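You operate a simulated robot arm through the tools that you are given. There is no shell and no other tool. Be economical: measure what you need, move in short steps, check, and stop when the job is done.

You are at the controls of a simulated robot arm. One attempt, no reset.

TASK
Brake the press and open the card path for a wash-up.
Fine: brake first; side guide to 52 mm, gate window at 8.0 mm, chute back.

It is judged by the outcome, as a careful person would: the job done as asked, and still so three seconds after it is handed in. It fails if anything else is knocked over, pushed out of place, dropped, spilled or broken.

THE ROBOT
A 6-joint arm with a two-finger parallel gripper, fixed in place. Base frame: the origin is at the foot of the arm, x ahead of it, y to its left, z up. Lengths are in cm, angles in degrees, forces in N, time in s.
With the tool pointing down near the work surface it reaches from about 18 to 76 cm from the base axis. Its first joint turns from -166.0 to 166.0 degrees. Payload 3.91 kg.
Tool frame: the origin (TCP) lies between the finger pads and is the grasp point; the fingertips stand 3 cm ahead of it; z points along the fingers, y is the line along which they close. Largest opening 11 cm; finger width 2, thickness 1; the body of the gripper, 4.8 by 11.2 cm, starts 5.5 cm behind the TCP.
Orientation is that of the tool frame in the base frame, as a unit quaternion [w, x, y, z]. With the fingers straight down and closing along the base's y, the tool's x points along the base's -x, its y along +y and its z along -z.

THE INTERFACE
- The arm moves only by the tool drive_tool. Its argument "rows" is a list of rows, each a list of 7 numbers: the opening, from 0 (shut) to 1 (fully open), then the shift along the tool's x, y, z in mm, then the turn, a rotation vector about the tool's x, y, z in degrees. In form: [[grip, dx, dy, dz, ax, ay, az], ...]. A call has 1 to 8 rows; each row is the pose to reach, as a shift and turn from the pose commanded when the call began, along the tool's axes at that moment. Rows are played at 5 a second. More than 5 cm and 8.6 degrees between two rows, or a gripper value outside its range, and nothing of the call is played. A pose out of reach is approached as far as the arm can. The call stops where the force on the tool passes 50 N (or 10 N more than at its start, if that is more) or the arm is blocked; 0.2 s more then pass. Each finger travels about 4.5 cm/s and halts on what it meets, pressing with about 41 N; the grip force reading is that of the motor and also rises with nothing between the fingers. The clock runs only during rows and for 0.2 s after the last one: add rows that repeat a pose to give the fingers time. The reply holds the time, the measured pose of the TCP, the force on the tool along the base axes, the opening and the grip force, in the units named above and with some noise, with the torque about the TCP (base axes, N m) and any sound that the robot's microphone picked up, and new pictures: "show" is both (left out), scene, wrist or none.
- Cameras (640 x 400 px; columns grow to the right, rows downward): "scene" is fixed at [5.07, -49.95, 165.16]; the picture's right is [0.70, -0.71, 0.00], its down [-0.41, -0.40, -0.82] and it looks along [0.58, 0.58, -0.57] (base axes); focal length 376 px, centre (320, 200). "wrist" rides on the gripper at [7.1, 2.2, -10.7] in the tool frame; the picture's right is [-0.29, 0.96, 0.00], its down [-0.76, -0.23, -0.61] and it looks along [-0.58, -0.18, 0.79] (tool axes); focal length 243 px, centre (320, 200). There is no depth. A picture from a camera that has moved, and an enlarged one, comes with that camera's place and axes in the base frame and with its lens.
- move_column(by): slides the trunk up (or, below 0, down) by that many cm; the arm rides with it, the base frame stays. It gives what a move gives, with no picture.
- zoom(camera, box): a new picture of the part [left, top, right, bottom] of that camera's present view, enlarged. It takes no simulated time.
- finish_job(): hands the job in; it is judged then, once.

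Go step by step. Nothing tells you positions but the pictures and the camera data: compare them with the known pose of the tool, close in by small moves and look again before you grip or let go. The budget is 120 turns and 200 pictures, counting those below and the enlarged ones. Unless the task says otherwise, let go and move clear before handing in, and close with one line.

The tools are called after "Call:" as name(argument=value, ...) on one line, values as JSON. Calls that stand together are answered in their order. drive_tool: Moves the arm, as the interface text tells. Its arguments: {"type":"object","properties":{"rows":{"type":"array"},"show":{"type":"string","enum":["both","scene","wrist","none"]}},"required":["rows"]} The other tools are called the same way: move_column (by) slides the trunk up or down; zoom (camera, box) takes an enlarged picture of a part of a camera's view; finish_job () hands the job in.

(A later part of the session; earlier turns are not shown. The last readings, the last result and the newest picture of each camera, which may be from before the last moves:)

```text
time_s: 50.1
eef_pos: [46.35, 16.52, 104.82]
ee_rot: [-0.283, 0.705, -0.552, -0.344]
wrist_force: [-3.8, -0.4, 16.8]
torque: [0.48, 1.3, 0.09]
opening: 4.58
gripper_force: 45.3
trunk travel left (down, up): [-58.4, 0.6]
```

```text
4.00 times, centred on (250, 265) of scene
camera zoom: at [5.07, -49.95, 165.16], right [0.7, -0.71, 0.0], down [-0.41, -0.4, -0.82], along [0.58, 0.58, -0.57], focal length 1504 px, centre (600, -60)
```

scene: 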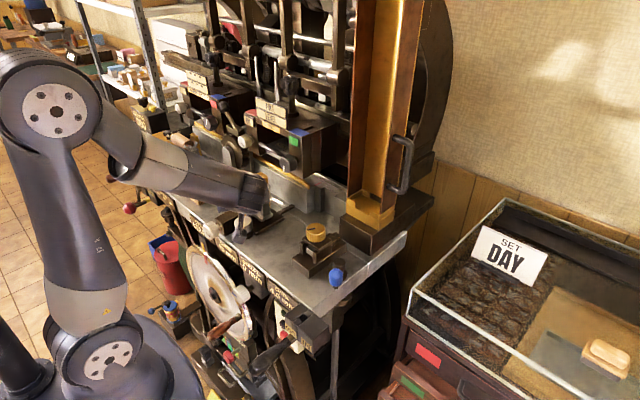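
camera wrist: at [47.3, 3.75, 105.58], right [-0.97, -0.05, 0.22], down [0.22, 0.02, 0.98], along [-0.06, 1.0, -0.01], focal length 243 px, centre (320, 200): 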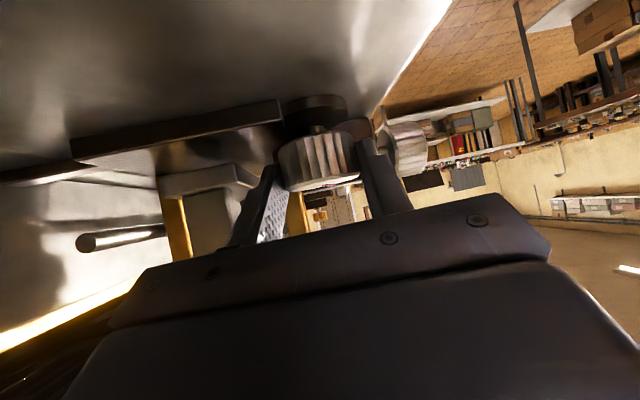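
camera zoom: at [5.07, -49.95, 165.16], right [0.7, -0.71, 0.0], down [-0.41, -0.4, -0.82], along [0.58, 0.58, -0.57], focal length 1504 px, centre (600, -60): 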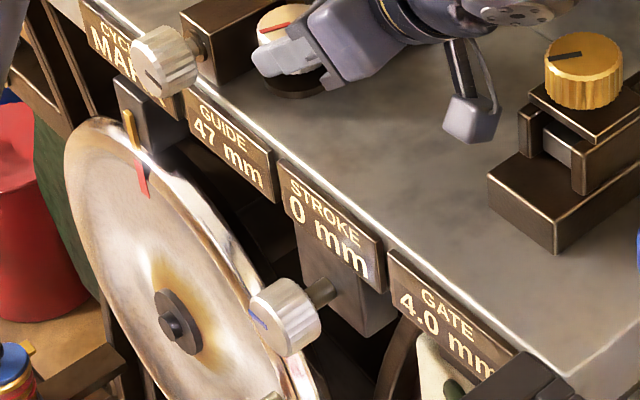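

The display now reads 47, so this is the guide knob and clockwise raises it. Turning clockwise from here.

Call:
drive_tool(rows=[[0.3, -0.1, 2.3, 0.1, 6.45, 0, 4.74], [0.3, -0.4, 4.5, 0.5, 12.9, 0, 9.47], [0.3, -0.8, 6.7, 1.1, 19.3, 0, 14.2], [0.3, -1.5, 8.7, 2, 25.8, 0, 18.9], [0.3, -2.3, 10.5, 3.1, 32.2, 0, 23.7], [0.3, -3.2, 12.2, 4.4, 38.7, 0, 28.4], [0.3, -3.2, 12.2, 4.4, 38.7, 0, 28.4], [0.5, -3.2, 12.2, 4.4, 38.7, 0, 28.4]], show="none")

Call:
zoom(camera="scene", box=[190, 215, 310, 315])

Call:
drive_tool(rows=[[0.5, -0.1, -2.3, 0.1, -6.45, 0, -4.74], [0.5, -0.4, -4.5, 0.5, -12.9, 0, -9.47], [0.5, -0.8, -6.7, 1.1, -19.3, 0, -14.2], [0.5, -1.5, -8.7, 2, -25.8, 0, -18.9], [0.5, -2.3, -10.5, 3.1, -32.2, 0, -23.7], [0.5, -3.2, -12.2, 4.4, -38.7, 0, -28.4], [0.3, -3.2, -12.2, 4.4, -38.7, 0, -28.4], [0.3, -3.2, -12.2, 4.4, -38.7, 0, -28.4]], show="none")

Call:
zoom(camera="scene", box=[190, 215, 310, 315])

```text
time_s: 51.9
eef_pos: [45.16, 16.68, 104.67]
ee_rot: [0.406, -0.418, 0.787, 0.201]
wrist_force: [-7.3, -11.2, 6.3]
torque: [0.14, 0.24, 0.4]
opening: 5.45
gripper_force: 0.1
trunk travel left (down, up): [-58.4, 0.6]
```

```text
4.00 times, centred on (250, 265) of scene
camera zoom: at [5.07, -49.95, 165.16], right [0.7, -0.71, 0.0], down [-0.41, -0.4, -0.82], along [0.58, 0.58, -0.57], focal length 1504 px, centre (600, -60)
```

zoom: 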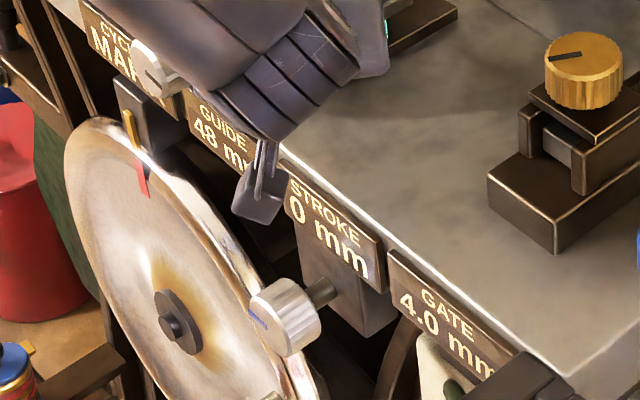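

```text
time_s: 53.7
eef_pos: [46.43, 16.56, 104.63]
ee_rot: [-0.28, 0.705, -0.552, -0.345]
wrist_force: [-6.1, -2.5, -4.8]
torque: [-0.69, 0.46, 0.11]
opening: 4.56
gripper_force: 44.4
trunk travel left (down, up): [-58.4, 0.6]
```

```text
4.00 times, centred on (250, 265) of scene
camera zoom: at [5.07, -49.95, 165.16], right [0.7, -0.71, 0.0], down [-0.41, -0.4, -0.82], along [0.58, 0.58, -0.57], focal length 1504 px, centre (600, -60)
```

zoom: 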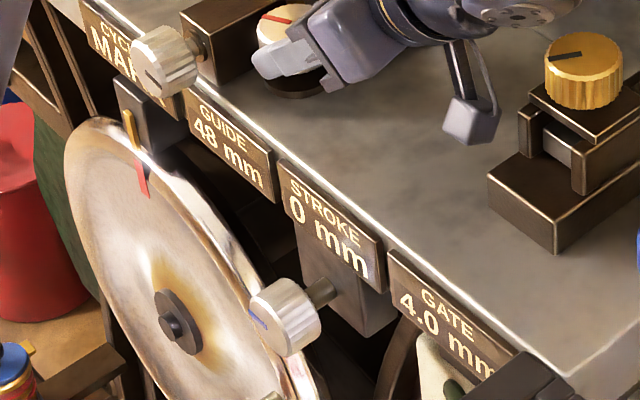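

Call:
drive_tool(rows=[[0.3, -0.1, 2.3, 0.1, 6.45, 0, 4.74], [0.3, -0.4, 4.5, 0.5, 12.9, 0, 9.47], [0.3, -0.8, 6.7, 1.1, 19.3, 0, 14.2], [0.3, -1.5, 8.7, 2, 25.8, 0, 18.9], [0.3, -2.3, 10.5, 3.1, 32.2, 0, 23.7], [0.3, -3.2, 12.2, 4.4, 38.7, 0, 28.4], [0.3, -3.2, 12.2, 4.4, 38.7, 0, 28.4], [0.5, -3.2, 12.2, 4.4, 38.7, 0, 28.4]], show="none")

Call:
drive_tool(rows=[[0.5, -0.1, -2.3, 0.1, -6.45, 0, -4.74], [0.5, -0.4, -4.5, 0.5, -12.9, 0, -9.47], [0.5, -0.8, -6.7, 1.1, -19.3, 0, -14.2], [0.5, -1.5, -8.7, 2, -25.8, 0, -18.9], [0.5, -2.3, -10.5, 3.1, -32.2, 0, -23.7], [0.5, -3.2, -12.2, 4.4, -38.7, 0, -28.4], [0.3, -3.2, -12.2, 4.4, -38.7, 0, -28.4], [0.3, -3.2, -12.2, 4.4, -38.7, 0, -28.4]], show="none")

Call:
zoom(camera="scene", box=[190, 215, 310, 315])

```text
time_s: 55.5
eef_pos: [45.22, 16.68, 104.76]
ee_rot: [0.405, -0.418, 0.788, 0.2]
wrist_force: [-8.2, -15.6, -15.2]
torque: [-0.8, 0.03, 0.58]
opening: 5.46
gripper_force: 0.1
trunk travel left (down, up): [-58.4, 0.6]
```

```text
time_s: 57.3
eef_pos: [46.42, 16.65, 104.66]
ee_rot: [-0.281, 0.705, -0.553, -0.344]
wrist_force: [-4.3, -1.1, -4.6]
torque: [-0.72, 0.39, 0.08]
opening: 4.6
gripper_force: 45.3
trunk travel left (down, up): [-58.4, 0.6]
```

```text
4.00 times, centred on (250, 265) of scene
camera zoom: at [5.07, -49.95, 165.16], right [0.7, -0.71, 0.0], down [-0.41, -0.4, -0.82], along [0.58, 0.58, -0.57], focal length 1504 px, centre (600, -60)
```

zoom: 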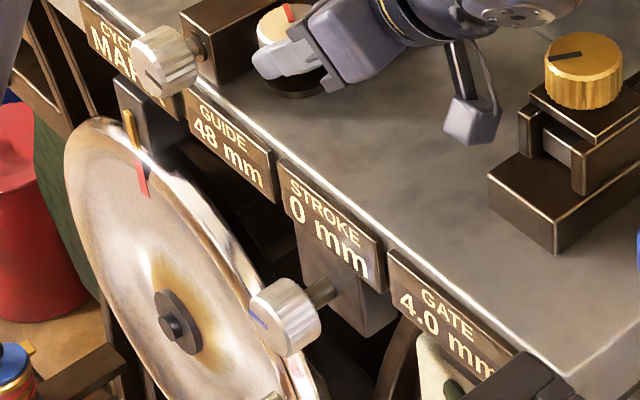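

Call:
drive_tool(rows=[[0.3, -0.1, 2.1, 0.1, 6.05, 0, 4.44], [0.3, -0.3, 4.2, 0.5, 12.1, 0, 8.88], [0.3, -0.7, 6.3, 1.0, 18.1, 0, 13.3], [0.3, -1.3, 8.2, 1.8, 24.2, 0, 17.8], [0.3, -2.0, 10, 2.7, 30.2, 0, 22.2], [0.3, -2.8, 11.6, 3.9, 36.3, 0, 26.6], [0.3, -2.8, 11.6, 3.9, 36.3, 0, 26.6], [0.5, -2.8, 11.6, 3.9, 36.3, 0, 26.6]], show="none")

Call:
drive_tool(rows=[[0.5, -0.1, -2.1, 0.1, -6.05, 0, -4.44], [0.5, -0.3, -4.2, 0.5, -12.1, 0, -8.88], [0.5, -0.7, -6.3, 1.0, -18.1, 0, -13.3], [0.5, -1.3, -8.2, 1.8, -24.2, 0, -17.8], [0.5, -2.0, -10, 2.7, -30.2, 0, -22.2], [0.5, -2.8, -11.6, 3.9, -36.3, 0, -26.6], [0.3, -2.8, -11.6, 3.9, -36.3, 0, -26.6], [0.3, -2.8, -11.6, 3.9, -36.3, 0, -26.6]], show="none")

Call:
zoom(camera="scene", box=[190, 215, 310, 315])

Call:
drive_tool(rows=[[0.3, -0.1, 2.1, 0.1, 6.05, 0, 4.44], [0.3, -0.3, 4.2, 0.5, 12.1, 0, 8.88], [0.3, -0.7, 6.3, 1.0, 18.1, 0, 13.3], [0.3, -1.3, 8.2, 1.8, 24.2, 0, 17.8], [0.3, -2.0, 10, 2.7, 30.2, 0, 22.2], [0.3, -2.8, 11.6, 3.9, 36.3, 0, 26.6], [0.3, -2.8, 11.6, 3.9, 36.3, 0, 26.6], [0.5, -2.8, 11.6, 3.9, 36.3, 0, 26.6]], show="none")

Call:
drive_tool(rows=[[0.5, -0.1, -2.1, 0.1, -6.05, 0, -4.44], [0.5, -0.3, -4.2, 0.5, -12.1, 0, -8.88], [0.5, -0.7, -6.3, 1.0, -18.1, 0, -13.3], [0.5, -1.3, -8.2, 1.8, -24.2, 0, -17.8], [0.5, -2.0, -10, 2.7, -30.2, 0, -22.2], [0.5, -2.8, -11.6, 3.9, -36.3, 0, -26.6], [0.3, -2.8, -11.6, 3.9, -36.3, 0, -26.6], [0.3, -2.8, -11.6, 3.9, -36.3, 0, -26.6]], show="none")

Call:
zoom(camera="scene", box=[190, 215, 310, 315])

```text
time_s: 59.1
eef_pos: [45.32, 16.73, 104.76]
ee_rot: [0.403, -0.438, 0.775, 0.212]
wrist_force: [-6.3, -5.7, 3.9]
torque: [0.12, 0.23, 0.33]
opening: 5.62
gripper_force: 1.0
trunk travel left (down, up): [-58.4, 0.6]
```

```text
time_s: 60.9
eef_pos: [46.47, 16.54, 104.54]
ee_rot: [-0.281, 0.705, -0.553, -0.345]
wrist_force: [-3.5, -1.5, -4.3]
torque: [-0.68, 0.49, 0.1]
opening: 4.56
gripper_force: 44.7
trunk travel left (down, up): [-58.4, 0.6]
```

```text
4.00 times, centred on (250, 265) of scene
camera zoom: at [5.07, -49.95, 165.16], right [0.7, -0.71, 0.0], down [-0.41, -0.4, -0.82], along [0.58, 0.58, -0.57], focal length 1504 px, centre (600, -60)
```

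zoom: 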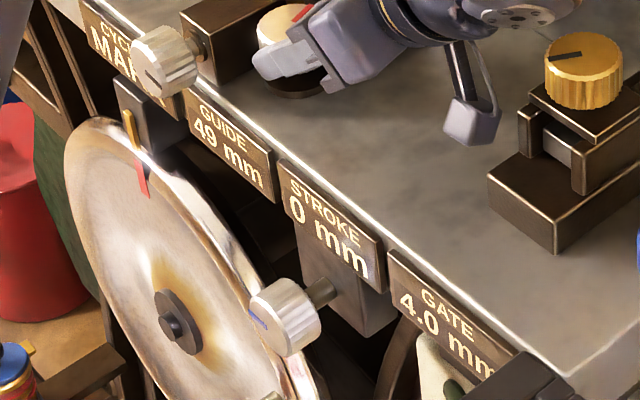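

```text
time_s: 62.7
eef_pos: [45.38, 16.64, 104.71]
ee_rot: [0.401, -0.439, 0.776, 0.211]
wrist_force: [-3.6, -7.2, -2.8]
torque: [-0.19, 0.01, 0.17]
opening: 5.43
gripper_force: 0.0
trunk travel left (down, up): [-58.4, 0.6]
```

```text
time_s: 64.5
eef_pos: [46.43, 16.62, 104.6]
ee_rot: [-0.281, 0.704, -0.553, -0.345]
wrist_force: [-2.6, -0.5, -4.2]
torque: [-0.64, 0.37, 0.09]
opening: 4.59
gripper_force: 45.4
trunk travel left (down, up): [-58.4, 0.6]
```

```text
4.00 times, centred on (250, 265) of scene
camera zoom: at [5.07, -49.95, 165.16], right [0.7, -0.71, 0.0], down [-0.41, -0.4, -0.82], along [0.58, 0.58, -0.57], focal length 1504 px, centre (600, -60)
```

zoom: 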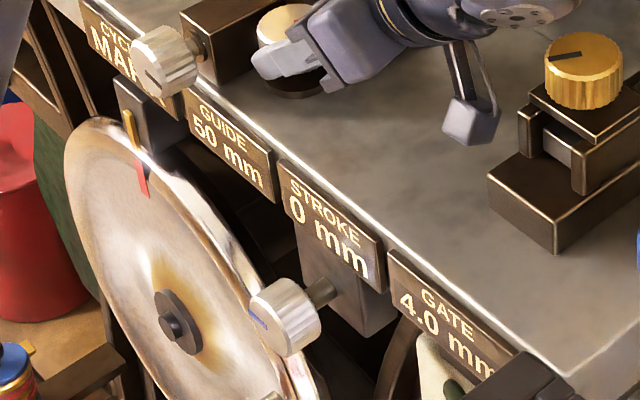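

Call:
drive_tool(rows=[[0.3, -0.1, 2.1, 0.1, 6.05, 0, 4.44], [0.3, -0.3, 4.2, 0.5, 12.1, 0, 8.88], [0.3, -0.7, 6.3, 1.0, 18.1, 0, 13.3], [0.3, -1.3, 8.2, 1.8, 24.2, 0, 17.8], [0.3, -2.0, 10, 2.7, 30.2, 0, 22.2], [0.3, -2.8, 11.6, 3.9, 36.3, 0, 26.6], [0.3, -2.8, 11.6, 3.9, 36.3, 0, 26.6], [0.5, -2.8, 11.6, 3.9, 36.3, 0, 26.6]], show="none")

Call:
drive_tool(rows=[[0.5, -0.1, -2.1, 0.1, -6.05, 0, -4.44], [0.5, -0.3, -4.2, 0.5, -12.1, 0, -8.88], [0.5, -0.7, -6.3, 1.0, -18.1, 0, -13.3], [0.5, -1.3, -8.2, 1.8, -24.2, 0, -17.8], [0.5, -2.0, -10, 2.7, -30.2, 0, -22.2], [0.5, -2.8, -11.6, 3.9, -36.3, 0, -26.6], [0.3, -2.8, -11.6, 3.9, -36.3, 0, -26.6], [0.3, -2.8, -11.6, 3.9, -36.3, 0, -26.6]], show="none")

Call:
zoom(camera="scene", box=[190, 215, 310, 315])

Call:
drive_tool(rows=[[0.3, -0.1, 2.1, 0.1, 6.05, 0, 4.44], [0.3, -0.3, 4.2, 0.5, 12.1, 0, 8.88], [0.3, -0.7, 6.3, 1.0, 18.1, 0, 13.3], [0.3, -1.3, 8.2, 1.8, 24.2, 0, 17.8], [0.3, -2.0, 10, 2.7, 30.2, 0, 22.2], [0.3, -2.8, 11.6, 3.9, 36.3, 0, 26.6], [0.3, -2.8, 11.6, 3.9, 36.3, 0, 26.6], [0.5, -2.8, 11.6, 3.9, 36.3, 0, 26.6]], show="none")

Call:
drive_tool(rows=[[0.5, -0.1, -2.1, 0.1, -6.05, 0, -4.44], [0.5, -0.3, -4.2, 0.5, -12.1, 0, -8.88], [0.5, -0.7, -6.3, 1.0, -18.1, 0, -13.3], [0.5, -1.3, -8.2, 1.8, -24.2, 0, -17.8], [0.5, -2.0, -10, 2.7, -30.2, 0, -22.2], [0.5, -2.8, -11.6, 3.9, -36.3, 0, -26.6], [0.3, -2.8, -11.6, 3.9, -36.3, 0, -26.6], [0.3, -2.8, -11.6, 3.9, -36.3, 0, -26.6]], show="none")

Call:
zoom(camera="scene", box=[190, 215, 310, 315])

```text
time_s: 66.3
eef_pos: [45.29, 16.72, 104.76]
ee_rot: [0.402, -0.438, 0.776, 0.211]
wrist_force: [-0.9, -3.7, 4.1]
torque: [0.13, 0.04, 0.05]
opening: 5.42
gripper_force: 0.0
trunk travel left (down, up): [-58.4, 0.6]
```

```text
time_s: 68.1
eef_pos: [46.4, 16.6, 104.63]
ee_rot: [-0.281, 0.705, -0.552, -0.345]
wrist_force: [-3.2, -1.0, -4.4]
torque: [-0.73, 0.51, 0.06]
opening: 4.59
gripper_force: 45.8
trunk travel left (down, up): [-58.4, 0.6]
```

```text
4.00 times, centred on (250, 265) of scene
camera zoom: at [5.07, -49.95, 165.16], right [0.7, -0.71, 0.0], down [-0.41, -0.4, -0.82], along [0.58, 0.58, -0.57], focal length 1504 px, centre (600, -60)
```

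zoom: 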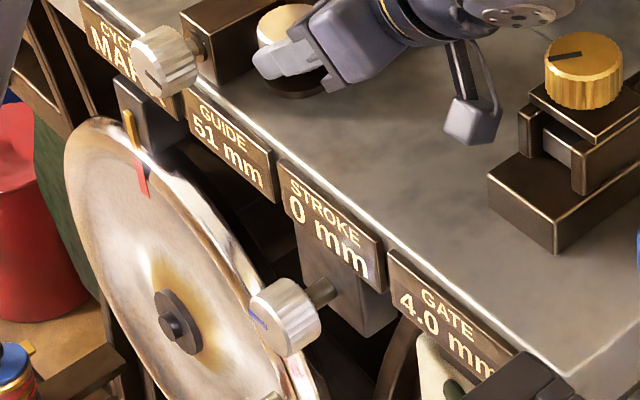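

```text
time_s: 69.9
eef_pos: [45.36, 16.75, 104.76]
ee_rot: [0.402, -0.439, 0.775, 0.212]
wrist_force: [-2.9, -6.5, 0.8]
torque: [-0.05, 0.06, 0.18]
opening: 5.42
gripper_force: 0.0
trunk travel left (down, up): [-58.4, 0.6]
```

```text
time_s: 71.7
eef_pos: [46.44, 16.67, 104.55]
ee_rot: [-0.281, 0.705, -0.553, -0.345]
wrist_force: [-4.8, -2.1, -4.4]
torque: [-0.65, 0.35, 0.07]
opening: 4.56
gripper_force: 44.7
trunk travel left (down, up): [-58.4, 0.6]
```

```text
4.00 times, centred on (250, 265) of scene
camera zoom: at [5.07, -49.95, 165.16], right [0.7, -0.71, 0.0], down [-0.41, -0.4, -0.82], along [0.58, 0.58, -0.57], focal length 1504 px, centre (600, -60)
```

zoom: 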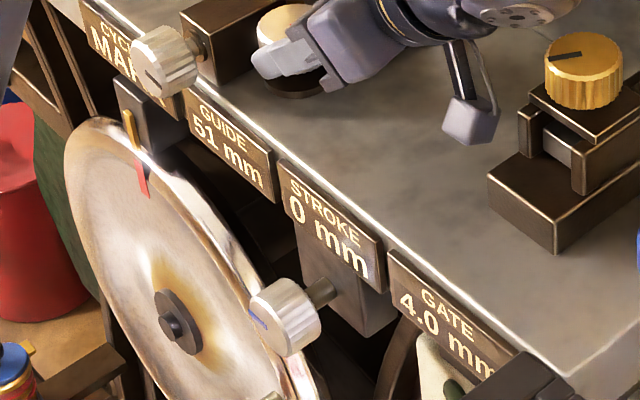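

Reading 51, likely about 51.4. Now small steps to find the 51→52 changeover.

Call:
drive_tool(rows=[[0.3, 0, 1.1, 0, 3, 0, 2.2], [0.3, -0.1, 2.1, 0.1, 6.05, 0, 4.44], [0.3, -0.1, 2.1, 0.1, 6.05, 0, 4.44]], show="none")

Call:
zoom(camera="scene", box=[190, 215, 310, 315])

Call:
drive_tool(rows=[[0.3, 0, 1.1, 0, 3, 0, 2.2], [0.3, -0.1, 2.1, 0.1, 6.05, 0, 4.44], [0.3, -0.1, 2.1, 0.1, 6.05, 0, 4.44]], show="none")

Call:
zoom(camera="scene", box=[190, 215, 310, 315])

```text
time_s: 72.5
eef_pos: [46.12, 16.6, 104.52]
ee_rot: [-0.304, 0.667, -0.597, -0.327]
wrist_force: [-6.7, -0.2, -13.2]
torque: [-0.59, 1.1, 0.09]
opening: 4.55
gripper_force: 45.0
trunk travel left (down, up): [-58.4, 0.6]
```

```text
4.00 times, centred on (250, 265) of scene
camera zoom: at [5.07, -49.95, 165.16], right [0.7, -0.71, 0.0], down [-0.41, -0.4, -0.82], along [0.58, 0.58, -0.57], focal length 1504 px, centre (600, -60)
```

zoom: 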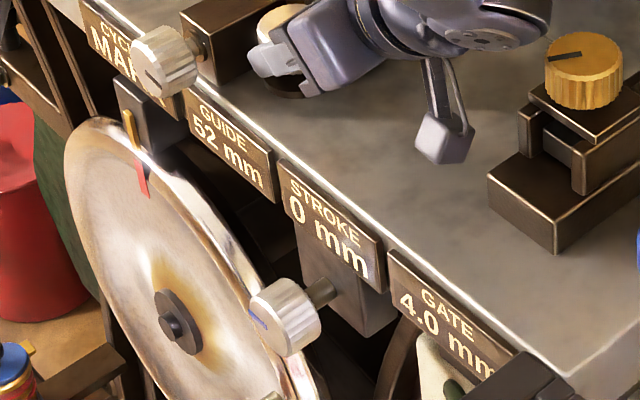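

```text
time_s: 73.3
eef_pos: [45.99, 16.54, 104.56]
ee_rot: [0.326, -0.627, 0.638, 0.306]
wrist_force: [-11.9, 7.0, -20.4]
torque: [-0.2, 0.8, 0.25]
opening: 4.57
gripper_force: 44.4
trunk travel left (down, up): [-58.4, 0.6]
```

```text
4.00 times, centred on (250, 265) of scene
camera zoom: at [5.07, -49.95, 165.16], right [0.7, -0.71, 0.0], down [-0.41, -0.4, -0.82], along [0.58, 0.58, -0.57], focal length 1504 px, centre (600, -60)
```

zoom: 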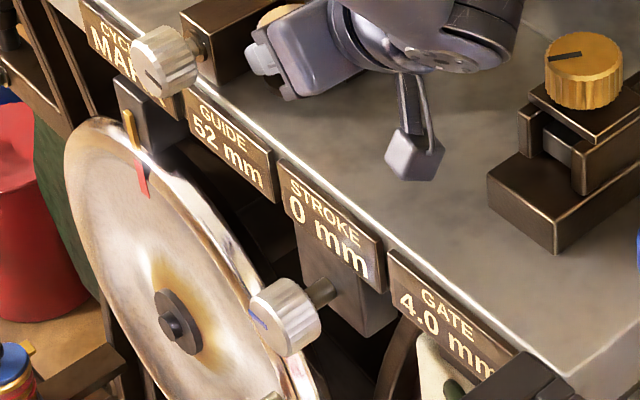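

52 reached; add about 20° to centre it on 52.0, then release and back away.

Call:
drive_tool(rows=[[0.3, -0.1, 2.0, 0.1, 5.64, 0, 4.14], [0.3, -0.3, 4.0, 0.4, 11.3, 0, 8.3], [0.3, -0.6, 5.6, 0.8, 16.1, 0, 11.8], [0.3, -0.6, 5.6, 0.8, 16.1, 0, 11.8], [0.5, -0.6, 5.6, 0.8, 16.1, 0, 11.8], [0.5, -0.6, 5.6, 0.8, 16.1, 0, 11.8], [0.5, -0.6, 5.6, -40, 16.1, 0, 11.8], [0.5, -30, 5.6, -75, 16.1, 0, 11.8]], show="both")

Call:
zoom(camera="scene", box=[190, 215, 310, 315])

```text
time_s: 75.1
eef_pos: [45.05, 12.49, 111.57]
ee_rot: [0.379, -0.505, 0.735, 0.245]
wrist_force: [-0.2, 1.1, -0.4]
torque: [-0.02, 0.02, -0.04]
opening: 5.52
gripper_force: 0.2
trunk travel left (down, up): [-58.4, 0.6]
camera wrist: at [38.36, 1.4, 112.21], right [-0.83, 0.51, 0.21], down [0.18, -0.11, 0.98], along [0.53, 0.85, 0.0], focal length 243 px, centre (320, 200)
```

scene: 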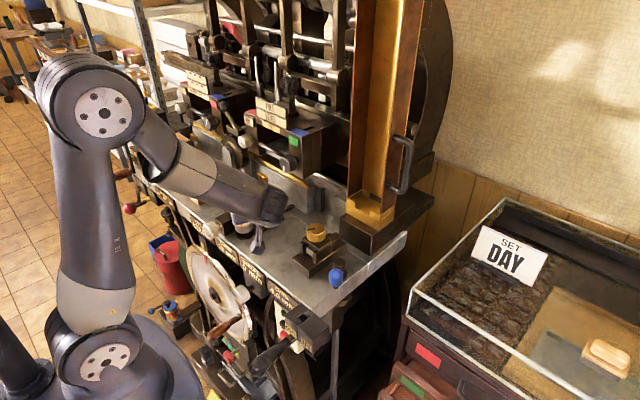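
wrist: 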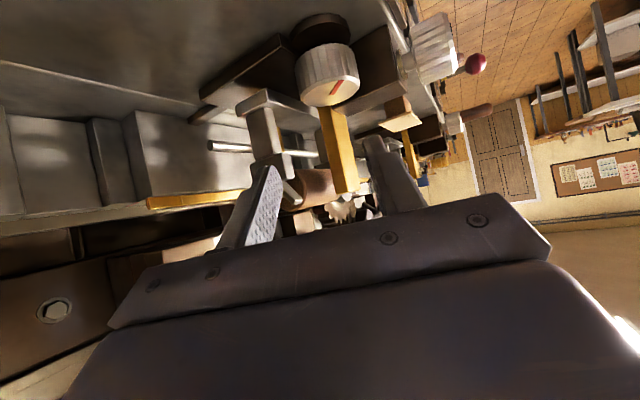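

```text
4.00 times, centred on (250, 265) of scene
camera zoom: at [5.07, -49.95, 165.16], right [0.7, -0.71, 0.0], down [-0.41, -0.4, -0.82], along [0.58, 0.58, -0.57], focal length 1504 px, centre (600, -60)
```

zoom: 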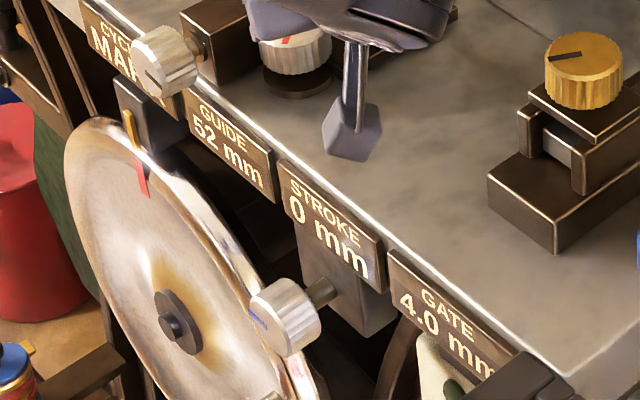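

Call:
zoom(camera="wrist", box=[280, 50, 380, 112])

```text
6.40 times, centred on (330, 81) of wrist
camera zoom: at [38.36, 1.4, 112.21], right [-0.83, 0.51, 0.21], down [0.18, -0.11, 0.98], along [0.53, 0.85, 0.0], focal length 1553 px, centre (256, 962)
```

zoom: 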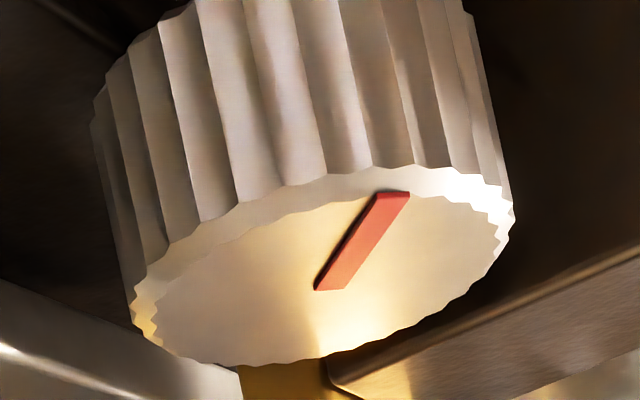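

Mark turned ~231–240°, consistent with 6 mm/turn and ~52.0. Next the gate knob: raise, straighten the tool to vertical.

Call:
drive_tool(rows=[[0.5, -17, 0, -12, 0, 7.5, 0], [0.5, -33, 0, -24, 0, 15, 0], [0.5, -50, 0, -36, 0, 22.5, 0], [0.5, -66, 0, -48, 0, 30, 0], [0.5, -82, 0, -60, 0, 38, 0], [0.5, -98, 0, -72, 0, 45.5, 0], [0.5, -113, 0, -83, 0, 53, 0]], show="both")

Call:
zoom(camera="scene", box=[270, 180, 430, 290])

```text
time_s: 76.7
eef_pos: [45.07, 12.57, 125.63]
ee_rot: [0.01, -0.561, 0.827, -0.007]
wrist_force: [0.2, 0.0, 0.7]
torque: [0.01, 0.0, 0.01]
opening: 5.53
gripper_force: 0.1
trunk travel left (down, up): [-58.4, 0.6]
camera wrist: at [40.14, 6.65, 136.24], right [-0.78, 0.62, -0.02], down [0.48, 0.62, 0.62], along [0.4, 0.47, -0.79], focal length 243 px, centre (320, 200)
```

scene: 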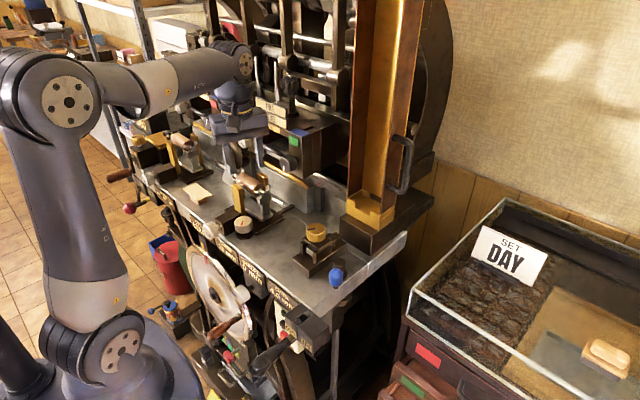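
wrist: 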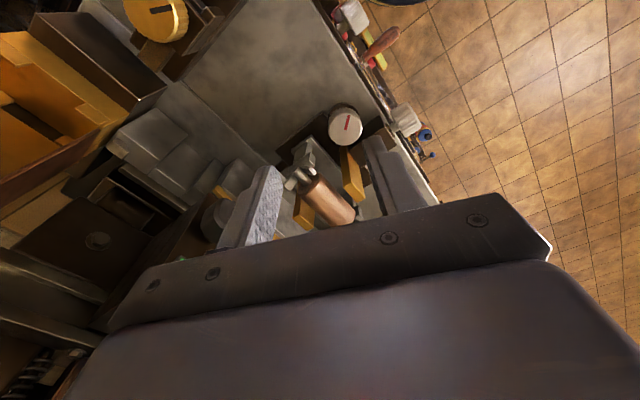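

```text
3.64 times, centred on (350, 235) of scene
camera zoom: at [5.07, -49.95, 165.16], right [0.7, -0.71, 0.0], down [-0.41, -0.4, -0.82], along [0.58, 0.58, -0.57], focal length 1368 px, centre (211, 73)
```

zoom: 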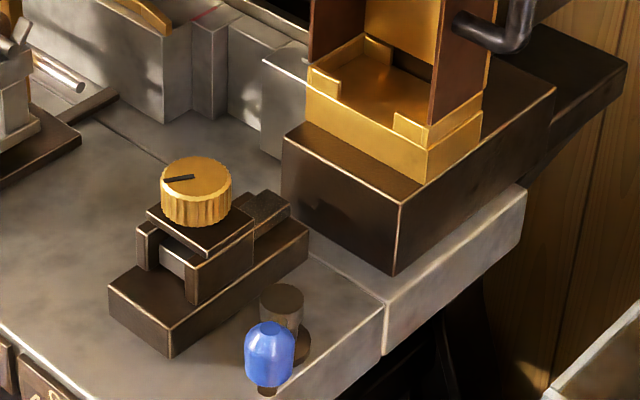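

Call:
drive_tool(rows=[[0.52, 28, -28, 0, 0, 0, 0], [0.54, 56, -57, 0, 0, 0, 0], [0.55, 84, -85, 0, 0, 0, 0], [0.55, 111, -114, 0, 0, 0, 0], [0.55, 111, -114, 40, 0, 0, 0], [0.55, 111, -114, 70, 0, 0, 0]], show="both")

Call:
zoom(camera="wrist", box=[200, 40, 440, 190])

```text
time_s: 78.1
eef_pos: [51.77, -1.95, 118.53]
ee_rot: [0.011, -0.562, 0.827, -0.007]
wrist_force: [0.0, -0.4, 0.0]
torque: [-0.03, 0.02, 0.03]
opening: 6.04
gripper_force: 0.0
trunk travel left (down, up): [-58.4, 0.6]
camera wrist: at [46.78, -7.77, 129.25], right [-0.78, 0.62, -0.02], down [0.48, 0.62, 0.62], along [0.4, 0.48, -0.78], focal length 243 px, centre (320, 200)
```

scene: 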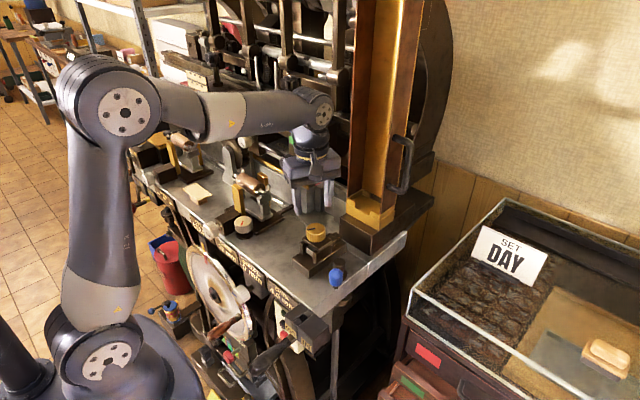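
wrist: 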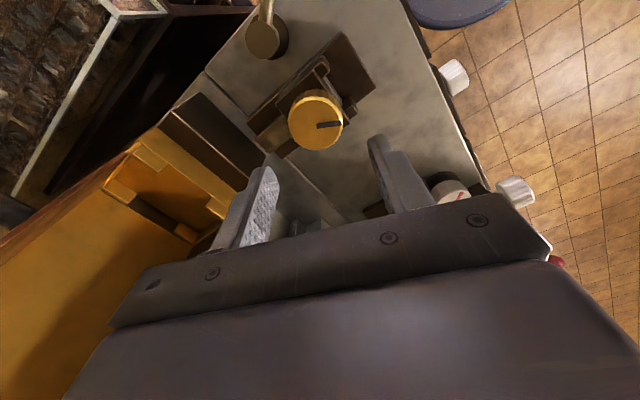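

```text
2.67 times, centred on (320, 115) of wrist
camera zoom: at [46.78, -7.77, 129.25], right [-0.78, 0.62, -0.02], down [0.48, 0.62, 0.62], along [0.4, 0.48, -0.78], focal length 647 px, centre (320, 427)
```

zoom: 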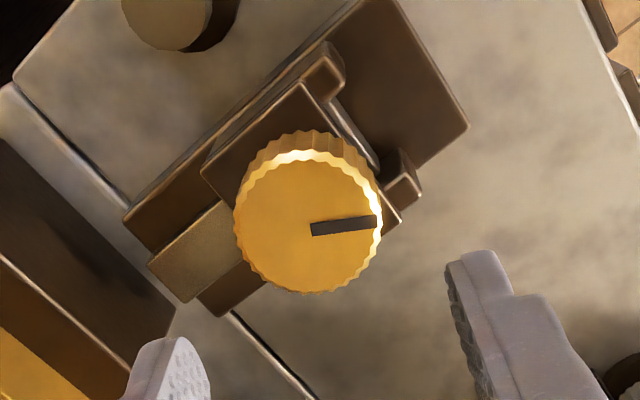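

Gate knob centre ≈ (51.9, −2.4, 109.8). Descend, grip, and turn 24° clockwise as a test.

Call:
drive_tool(rows=[[0.55, 4, -1, 30, -1.2, 0, 0], [0.55, 4.4, -1, 60, -1.2, 0, 0], [0.55, 4.4, -1, 75, -1.2, 0, 0]], show="wrist")

Call:
zoom(camera="wrist", box=[220, 80, 420, 205])

Call:
zoom(camera="scene", box=[250, 180, 370, 300])

```text
time_s: 78.9
eef_pos: [51.81, -2.36, 111.19]
ee_rot: [0.005, -0.562, 0.827, 0.003]
wrist_force: [0.4, -0.1, 0.7]
torque: [0.02, -0.01, 0.0]
opening: 6.04
gripper_force: 0.0
trunk travel left (down, up): [-58.4, 0.6]
camera wrist: at [47.09, -8.31, 121.82], right [-0.78, 0.62, 0.0], down [0.49, 0.62, 0.62], along [0.38, 0.48, -0.79], focal length 243 px, centre (320, 200)
```

wrist: 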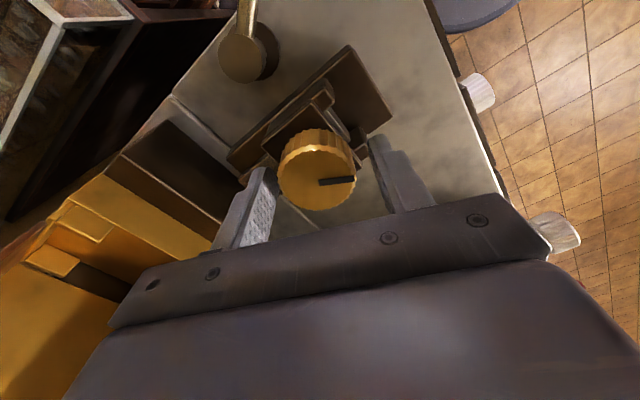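

```text
3.20 times, centred on (320, 142) of wrist
camera zoom: at [47.09, -8.31, 121.82], right [-0.78, 0.62, 0.0], down [0.49, 0.62, 0.62], along [0.38, 0.48, -0.79], focal length 776 px, centre (320, 384)
```

zoom: 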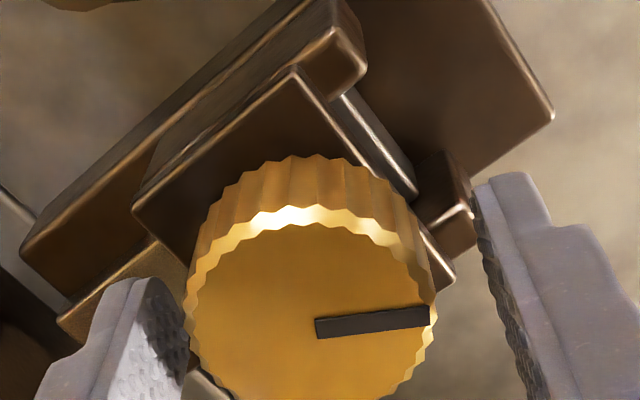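

```text
3.33 times, centred on (310, 240) of scene
camera zoom: at [5.07, -49.95, 165.16], right [0.7, -0.71, 0.0], down [-0.41, -0.4, -0.82], along [0.58, 0.58, -0.57], focal length 1254 px, centre (353, 67)
```

zoom: 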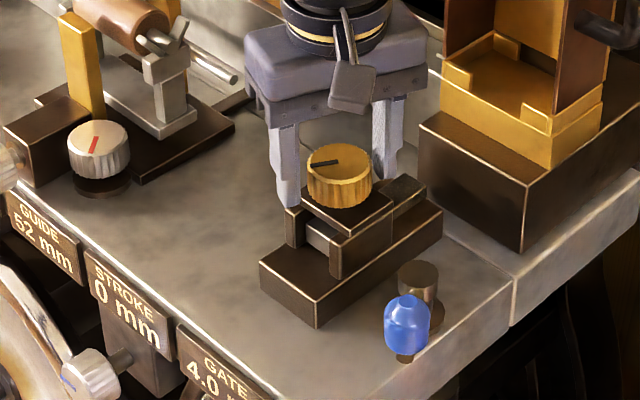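

Call:
drive_tool(rows=[[0.55, 0, 0, 5, 0, 0, 0], [0.35, 0, 0, 5, 0, 0, 0], [0.3, 0, 0, 5, 0, 0, 0], [0.3, 0, 0, 5, 0, 0, 0], [0.3, 0, 0, 5, 0, 0, 8], [0.3, 0, 0, 5, 0, 0, 16], [0.3, 0, 0, 5, 0, 0, 24], [0.3, 0, 0, 5, 0, 0, 24]], show="none")

Call:
zoom(camera="scene", box=[240, 190, 360, 310])

```text
time_s: 80.7
eef_pos: [51.93, -2.43, 110.76]
ee_rot: [0.005, -0.377, 0.926, 0.002]
wrist_force: [16.1, -6.8, 6.6]
torque: [-1.02, -0.64, -0.02]
opening: 4.31
gripper_force: 44.9
trunk travel left (down, up): [-58.4, 0.6]
```

```text
3.33 times, centred on (300, 250) of scene
camera zoom: at [5.07, -49.95, 165.16], right [0.7, -0.71, 0.0], down [-0.41, -0.4, -0.82], along [0.58, 0.58, -0.57], focal length 1254 px, centre (387, 33)
```

zoom: 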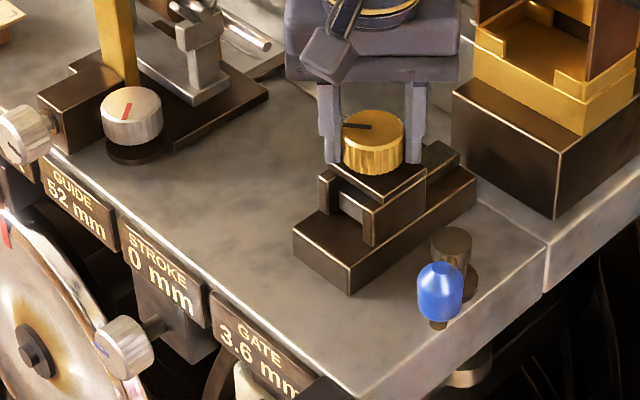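

24° clockwise lowered it to 3.6 (6 mm/turn), so counter-clockwise opens. Ratcheting counter-clockwise.

Call:
drive_tool(rows=[[0.3, 0, 0, 0, 0, 0, -8], [0.3, 0, 0, 0, 0, 0, -16], [0.3, 0, 0, 0, 0, 0, -24], [0.3, 0, 0, 0, 0, 0, -24]], show="none")

Call:
drive_tool(rows=[[0.5, 0, 0, 0, 0, 0, 0], [0.5, 0, 0, 0, 0, 0, 8], [0.5, 0, 0, 0, 0, 0, 16], [0.5, 0, 0, 0, 0, 0, 24], [0.5, 0, 0, 0, 0, 0, 32], [0.5, 0, 0, 0, 0, 0, 40], [0.5, 0, 0, 0, 0, 0, 48], [0.5, 0, 0, 0, 0, 0, 56]], show="none")

Call:
drive_tool(rows=[[0.3, 0, 0, 0, 0, 0, 0], [0.3, 0, 0, 0, 0, 0, -8], [0.3, 0, 0, 0, 0, 0, -16], [0.3, 0, 0, 0, 0, 0, -24], [0.3, 0, 0, 0, 0, 0, -32], [0.3, 0, 0, 0, 0, 0, -40], [0.3, 0, 0, 0, 0, 0, -48], [0.3, 0, 0, 0, 0, 0, -56]], show="none")

Call:
zoom(camera="scene", box=[240, 190, 360, 310])

```text
time_s: 81.7
eef_pos: [51.9, -2.5, 110.7]
ee_rot: [0.004, -0.563, 0.827, 0.003]
wrist_force: [14.4, -7.2, 12.4]
torque: [0.31, 0.25, 0.01]
opening: 4.35
gripper_force: 45.2
trunk travel left (down, up): [-58.4, 0.6]
```

```text
time_s: 83.5
eef_pos: [51.79, -2.53, 110.77]
ee_rot: [0.001, -0.106, 0.994, 0.004]
wrist_force: [0.6, -0.5, 0.2]
torque: [0.03, -0.02, 0.01]
opening: 5.52
gripper_force: 0.0
trunk travel left (down, up): [-58.4, 0.6]
```

```text
time_s: 85.3
eef_pos: [51.87, -2.64, 110.67]
ee_rot: [0.005, -0.562, 0.827, 0.002]
wrist_force: [8.4, -16.4, 17.1]
torque: [0.5, 0.4, -0.01]
opening: 4.35
gripper_force: 44.7
trunk travel left (down, up): [-58.4, 0.6]
```

```text
3.33 times, centred on (300, 250) of scene
camera zoom: at [5.07, -49.95, 165.16], right [0.7, -0.71, 0.0], down [-0.41, -0.4, -0.82], along [0.58, 0.58, -0.57], focal length 1254 px, centre (387, 33)
```

zoom: 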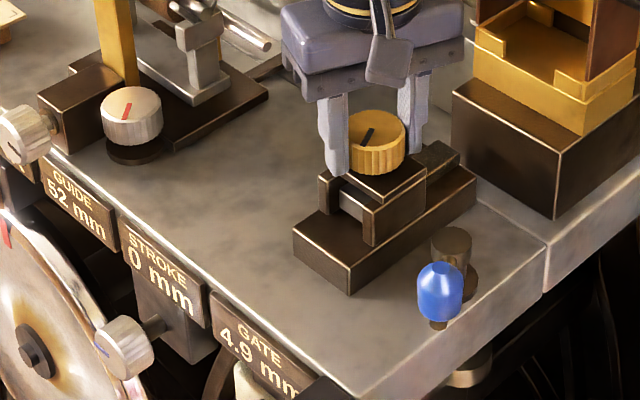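

Call:
drive_tool(rows=[[0.5, 0, 0, 0, 0, 0, 0], [0.5, 0, 0, 0, 0, 0, 8], [0.5, 0, 0, 0, 0, 0, 16], [0.5, 0, 0, 0, 0, 0, 24], [0.5, 0, 0, 0, 0, 0, 32], [0.5, 0, 0, 0, 0, 0, 40], [0.5, 0, 0, 0, 0, 0, 48], [0.5, 0, 0, 0, 0, 0, 56]], show="none")

Call:
drive_tool(rows=[[0.3, 0, 0, 0, 0, 0, 0], [0.3, 0, 0, 0, 0, 0, -8], [0.3, 0, 0, 0, 0, 0, -16], [0.3, 0, 0, 0, 0, 0, -24], [0.3, 0, 0, 0, 0, 0, -32], [0.3, 0, 0, 0, 0, 0, -40], [0.3, 0, 0, 0, 0, 0, -48], [0.3, 0, 0, 0, 0, 0, -56]], show="none")

Call:
drive_tool(rows=[[0.5, 0, 0, 0, 0, 0, 0], [0.5, 0, 0, 0, 0, 0, 8], [0.5, 0, 0, 0, 0, 0, 16], [0.5, 0, 0, 0, 0, 0, 24], [0.5, 0, 0, 0, 0, 0, 32], [0.5, 0, 0, 0, 0, 0, 40], [0.5, 0, 0, 0, 0, 0, 48], [0.5, 0, 0, 0, 0, 0, 56]], show="none")

Call:
drive_tool(rows=[[0.3, 0, 0, 0, 0, 0, 0], [0.3, 0, 0, 0, 0, 0, -8], [0.3, 0, 0, 0, 0, 0, -16], [0.3, 0, 0, 0, 0, 0, -24], [0.3, 0, 0, 0, 0, 0, -32], [0.3, 0, 0, 0, 0, 0, -40], [0.3, 0, 0, 0, 0, 0, -48], [0.3, 0, 0, 0, 0, 0, -56]], show="none")

Call:
zoom(camera="scene", box=[240, 190, 360, 310])

```text
time_s: 87.1
eef_pos: [51.78, -2.43, 110.67]
ee_rot: [0.003, -0.107, 0.994, 0.004]
wrist_force: [0.2, 0.0, 0.0]
torque: [0.02, 0.0, -0.01]
opening: 5.52
gripper_force: 0.0
trunk travel left (down, up): [-58.4, 0.6]
```

```text
time_s: 88.9
eef_pos: [51.82, -2.68, 110.74]
ee_rot: [0.004, -0.563, 0.827, 0.003]
wrist_force: [5.2, -13.9, -0.8]
torque: [-0.15, 0.75, 0.0]
opening: 4.39
gripper_force: 45.2
trunk travel left (down, up): [-58.4, 0.6]
```

```text
time_s: 90.7
eef_pos: [51.73, -2.38, 110.72]
ee_rot: [0.004, -0.107, 0.994, 0.004]
wrist_force: [0.0, -0.3, 0.4]
torque: [0.0, 0.0, -0.01]
opening: 5.51
gripper_force: 0.0
trunk travel left (down, up): [-58.4, 0.6]
```

```text
time_s: 92.5
eef_pos: [51.79, -2.63, 110.81]
ee_rot: [0.005, -0.563, 0.826, 0.003]
wrist_force: [5.6, -14.7, -0.1]
torque: [-0.23, 1.01, -0.01]
opening: 4.35
gripper_force: 45.2
trunk travel left (down, up): [-58.4, 0.6]
```

```text
3.33 times, centred on (300, 250) of scene
camera zoom: at [5.07, -49.95, 165.16], right [0.7, -0.71, 0.0], down [-0.41, -0.4, -0.82], along [0.58, 0.58, -0.57], focal length 1254 px, centre (387, 33)
```

zoom: 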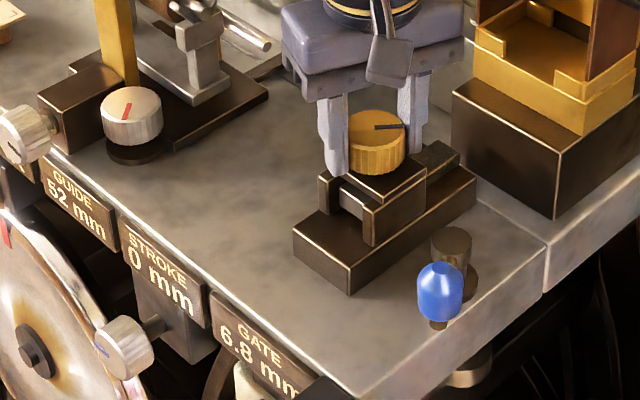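

Call:
drive_tool(rows=[[0.5, 0, 0, 0, 0, 0, 0], [0.5, 0, 0, 0, 0, 0, 8], [0.5, 0, 0, 0, 0, 0, 16], [0.5, 0, 0, 0, 0, 0, 24], [0.5, 0, 0, 0, 0, 0, 32], [0.5, 0, 0, 0, 0, 0, 40], [0.5, 0, 0, 0, 0, 0, 48], [0.5, 0, 0, 0, 0, 0, 56]], show="none")

Call:
drive_tool(rows=[[0.3, 0, 0, 0, 0, 0, 0], [0.3, 0, 0, 0, 0, 0, -8], [0.3, 0, 0, 0, 0, 0, -16], [0.3, 0, 0, 0, 0, 0, -24], [0.3, 0, 0, 0, 0, 0, -32], [0.3, 0, 0, 0, 0, 0, -40], [0.3, 0, 0, 0, 0, 0, -48], [0.3, 0, 0, 0, 0, 0, -56]], show="none")

Call:
drive_tool(rows=[[0.3, 0, 0, 0, 0, 0, -7], [0.3, 0, 0, 0, 0, 0, -14], [0.3, 0, 0, 0, 0, 0, -14]], show="none")

Call:
zoom(camera="scene", box=[240, 190, 360, 310])

```text
time_s: 94.3
eef_pos: [51.8, -2.53, 110.76]
ee_rot: [0.004, -0.108, 0.994, 0.003]
wrist_force: [-0.3, 0.6, 0.1]
torque: [-0.04, -0.03, 0.02]
opening: 5.47
gripper_force: 0.0
trunk travel left (down, up): [-58.4, 0.6]
```

```text
time_s: 96.1
eef_pos: [51.87, -2.68, 110.66]
ee_rot: [0.005, -0.562, 0.827, 0.002]
wrist_force: [6.9, -14.4, 1.8]
torque: [-0.3, 1.07, -0.03]
opening: 4.38
gripper_force: 45.5
trunk travel left (down, up): [-58.4, 0.6]
```

```text
time_s: 96.9
eef_pos: [51.89, -2.67, 110.6]
ee_rot: [0.005, -0.66, 0.752, 0.002]
wrist_force: [7.7, -12.4, -3.4]
torque: [0.51, 0.1, -0.02]
opening: 4.38
gripper_force: 45.0
trunk travel left (down, up): [-58.4, 0.6]
```

```text
3.33 times, centred on (300, 250) of scene
camera zoom: at [5.07, -49.95, 165.16], right [0.7, -0.71, 0.0], down [-0.41, -0.4, -0.82], along [0.58, 0.58, -0.57], focal length 1254 px, centre (387, 33)
```

zoom: 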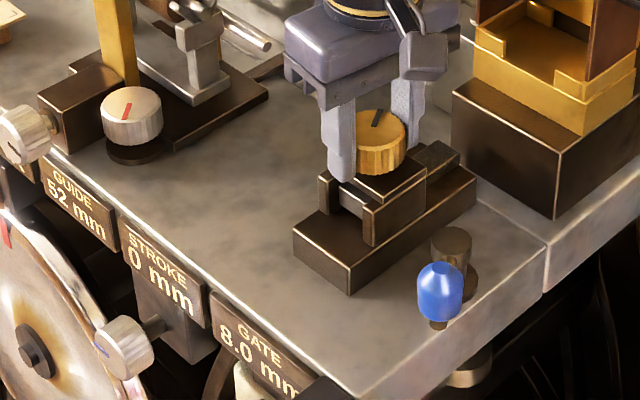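

Gate reads 8.0. Release and lift straight up.

Call:
drive_tool(rows=[[0.5, 0, 0, 0, 0, 0, 0], [0.55, 0, 0, 0, 0, 0, 0], [0.55, 0, 0, -30, 0, 0, 0], [0.55, 0, 0, -70, 0, 0, 0], [0.55, 0, 0, -110, 0, 0, 0]], show="both")

Call:
zoom(camera="scene", box=[240, 190, 360, 310])

Call:
zoom(camera="wrist", box=[0, 0, 320, 200])

```text
time_s: 98.1
eef_pos: [51.92, -2.35, 121.64]
ee_rot: [0.004, -0.658, 0.753, 0.001]
wrist_force: [0.4, 0.4, -0.1]
torque: [0.0, 0.01, 0.01]
opening: 6.07
gripper_force: 0.1
trunk travel left (down, up): [-58.4, 0.6]
camera wrist: at [48.82, -9.14, 132.4], right [-0.91, 0.41, 0.0], down [0.33, 0.72, 0.62], along [0.25, 0.56, -0.79], focal length 243 px, centre (320, 200)
```

scene: 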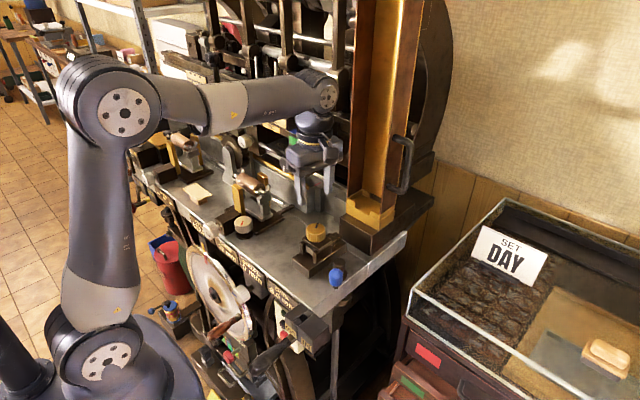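
wrist: 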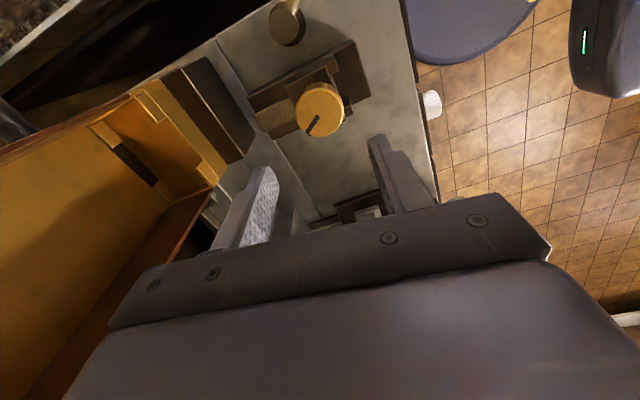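

```text
3.33 times, centred on (300, 250) of scene
camera zoom: at [5.07, -49.95, 165.16], right [0.7, -0.71, 0.0], down [-0.41, -0.4, -0.82], along [0.58, 0.58, -0.57], focal length 1254 px, centre (387, 33)
```

zoom: 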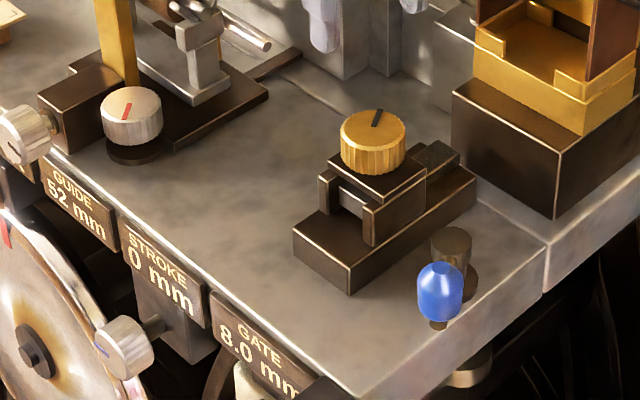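

```text
2.00 times, centred on (160, 100) of wrist
camera zoom: at [48.82, -9.14, 132.4], right [-0.91, 0.41, 0.0], down [0.33, 0.72, 0.62], along [0.25, 0.56, -0.79], focal length 485 px, centre (640, 400)
```

zoom: 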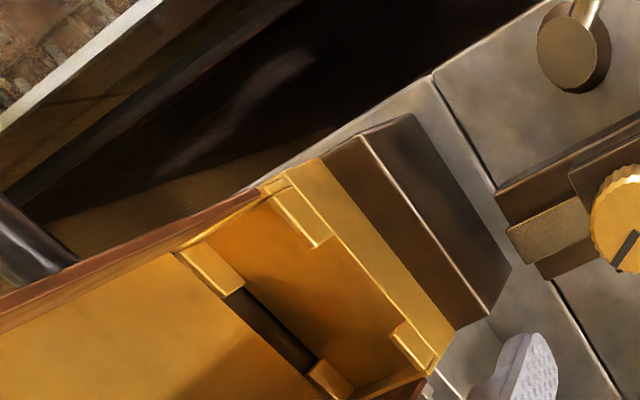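

Gate is set. Now a look at the chute, its handle and the blue lever from the front.

Call:
drive_tool(rows=[[0.55, 8, 10, -10, 0, 0, 8.5], [0.5, 16, 20, -20, 0, 0, 17], [0.4, 24, 35, -30, 0, 0, 25.5], [0.3, 32, 50, -30, 0, 0, 34], [0.2, 40, 65, -30, 0, 0, 42.5], [0.2, 50, 80, -30, 0, 0, 51], [0.2, 60, 95, -30, 0, 0, 59.5], [0.2, 70, 110, -30, 0, 0, 68]], show="wrist")

Call:
zoom(camera="wrist", box=[180, 0, 460, 175])

```text
time_s: 99.9
eef_pos: [39.4, -8.03, 124.64]
ee_rot: [0.003, -0.125, 0.992, 0.004]
wrist_force: [0.2, 0.0, -0.1]
torque: [0.02, 0.0, -0.03]
opening: 2.18
gripper_force: 0.1
trunk travel left (down, up): [-58.4, 0.6]
camera wrist: at [32.07, -7.76, 135.26], right [0.04, 1.0, 0.01], down [0.79, -0.04, 0.61], along [0.61, -0.02, -0.79], focal length 243 px, centre (320, 200)
```

wrist: 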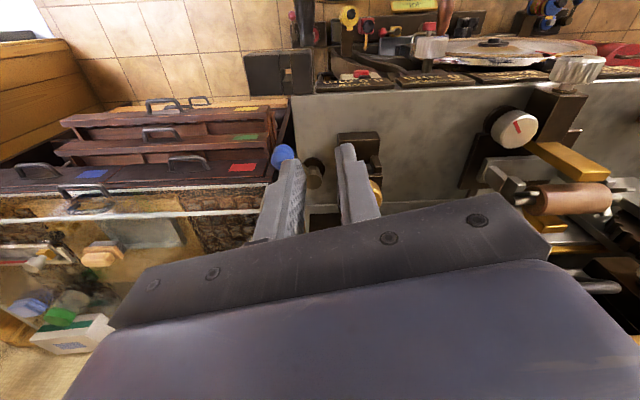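

```text
2.29 times, centred on (320, 88) of wrist
camera zoom: at [32.07, -7.76, 135.26], right [0.04, 1.0, 0.01], down [0.79, -0.04, 0.61], along [0.61, -0.02, -0.79], focal length 555 px, centre (320, 457)
```

zoom: 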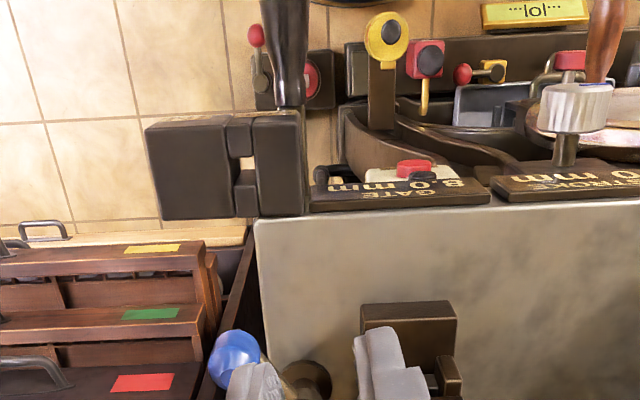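

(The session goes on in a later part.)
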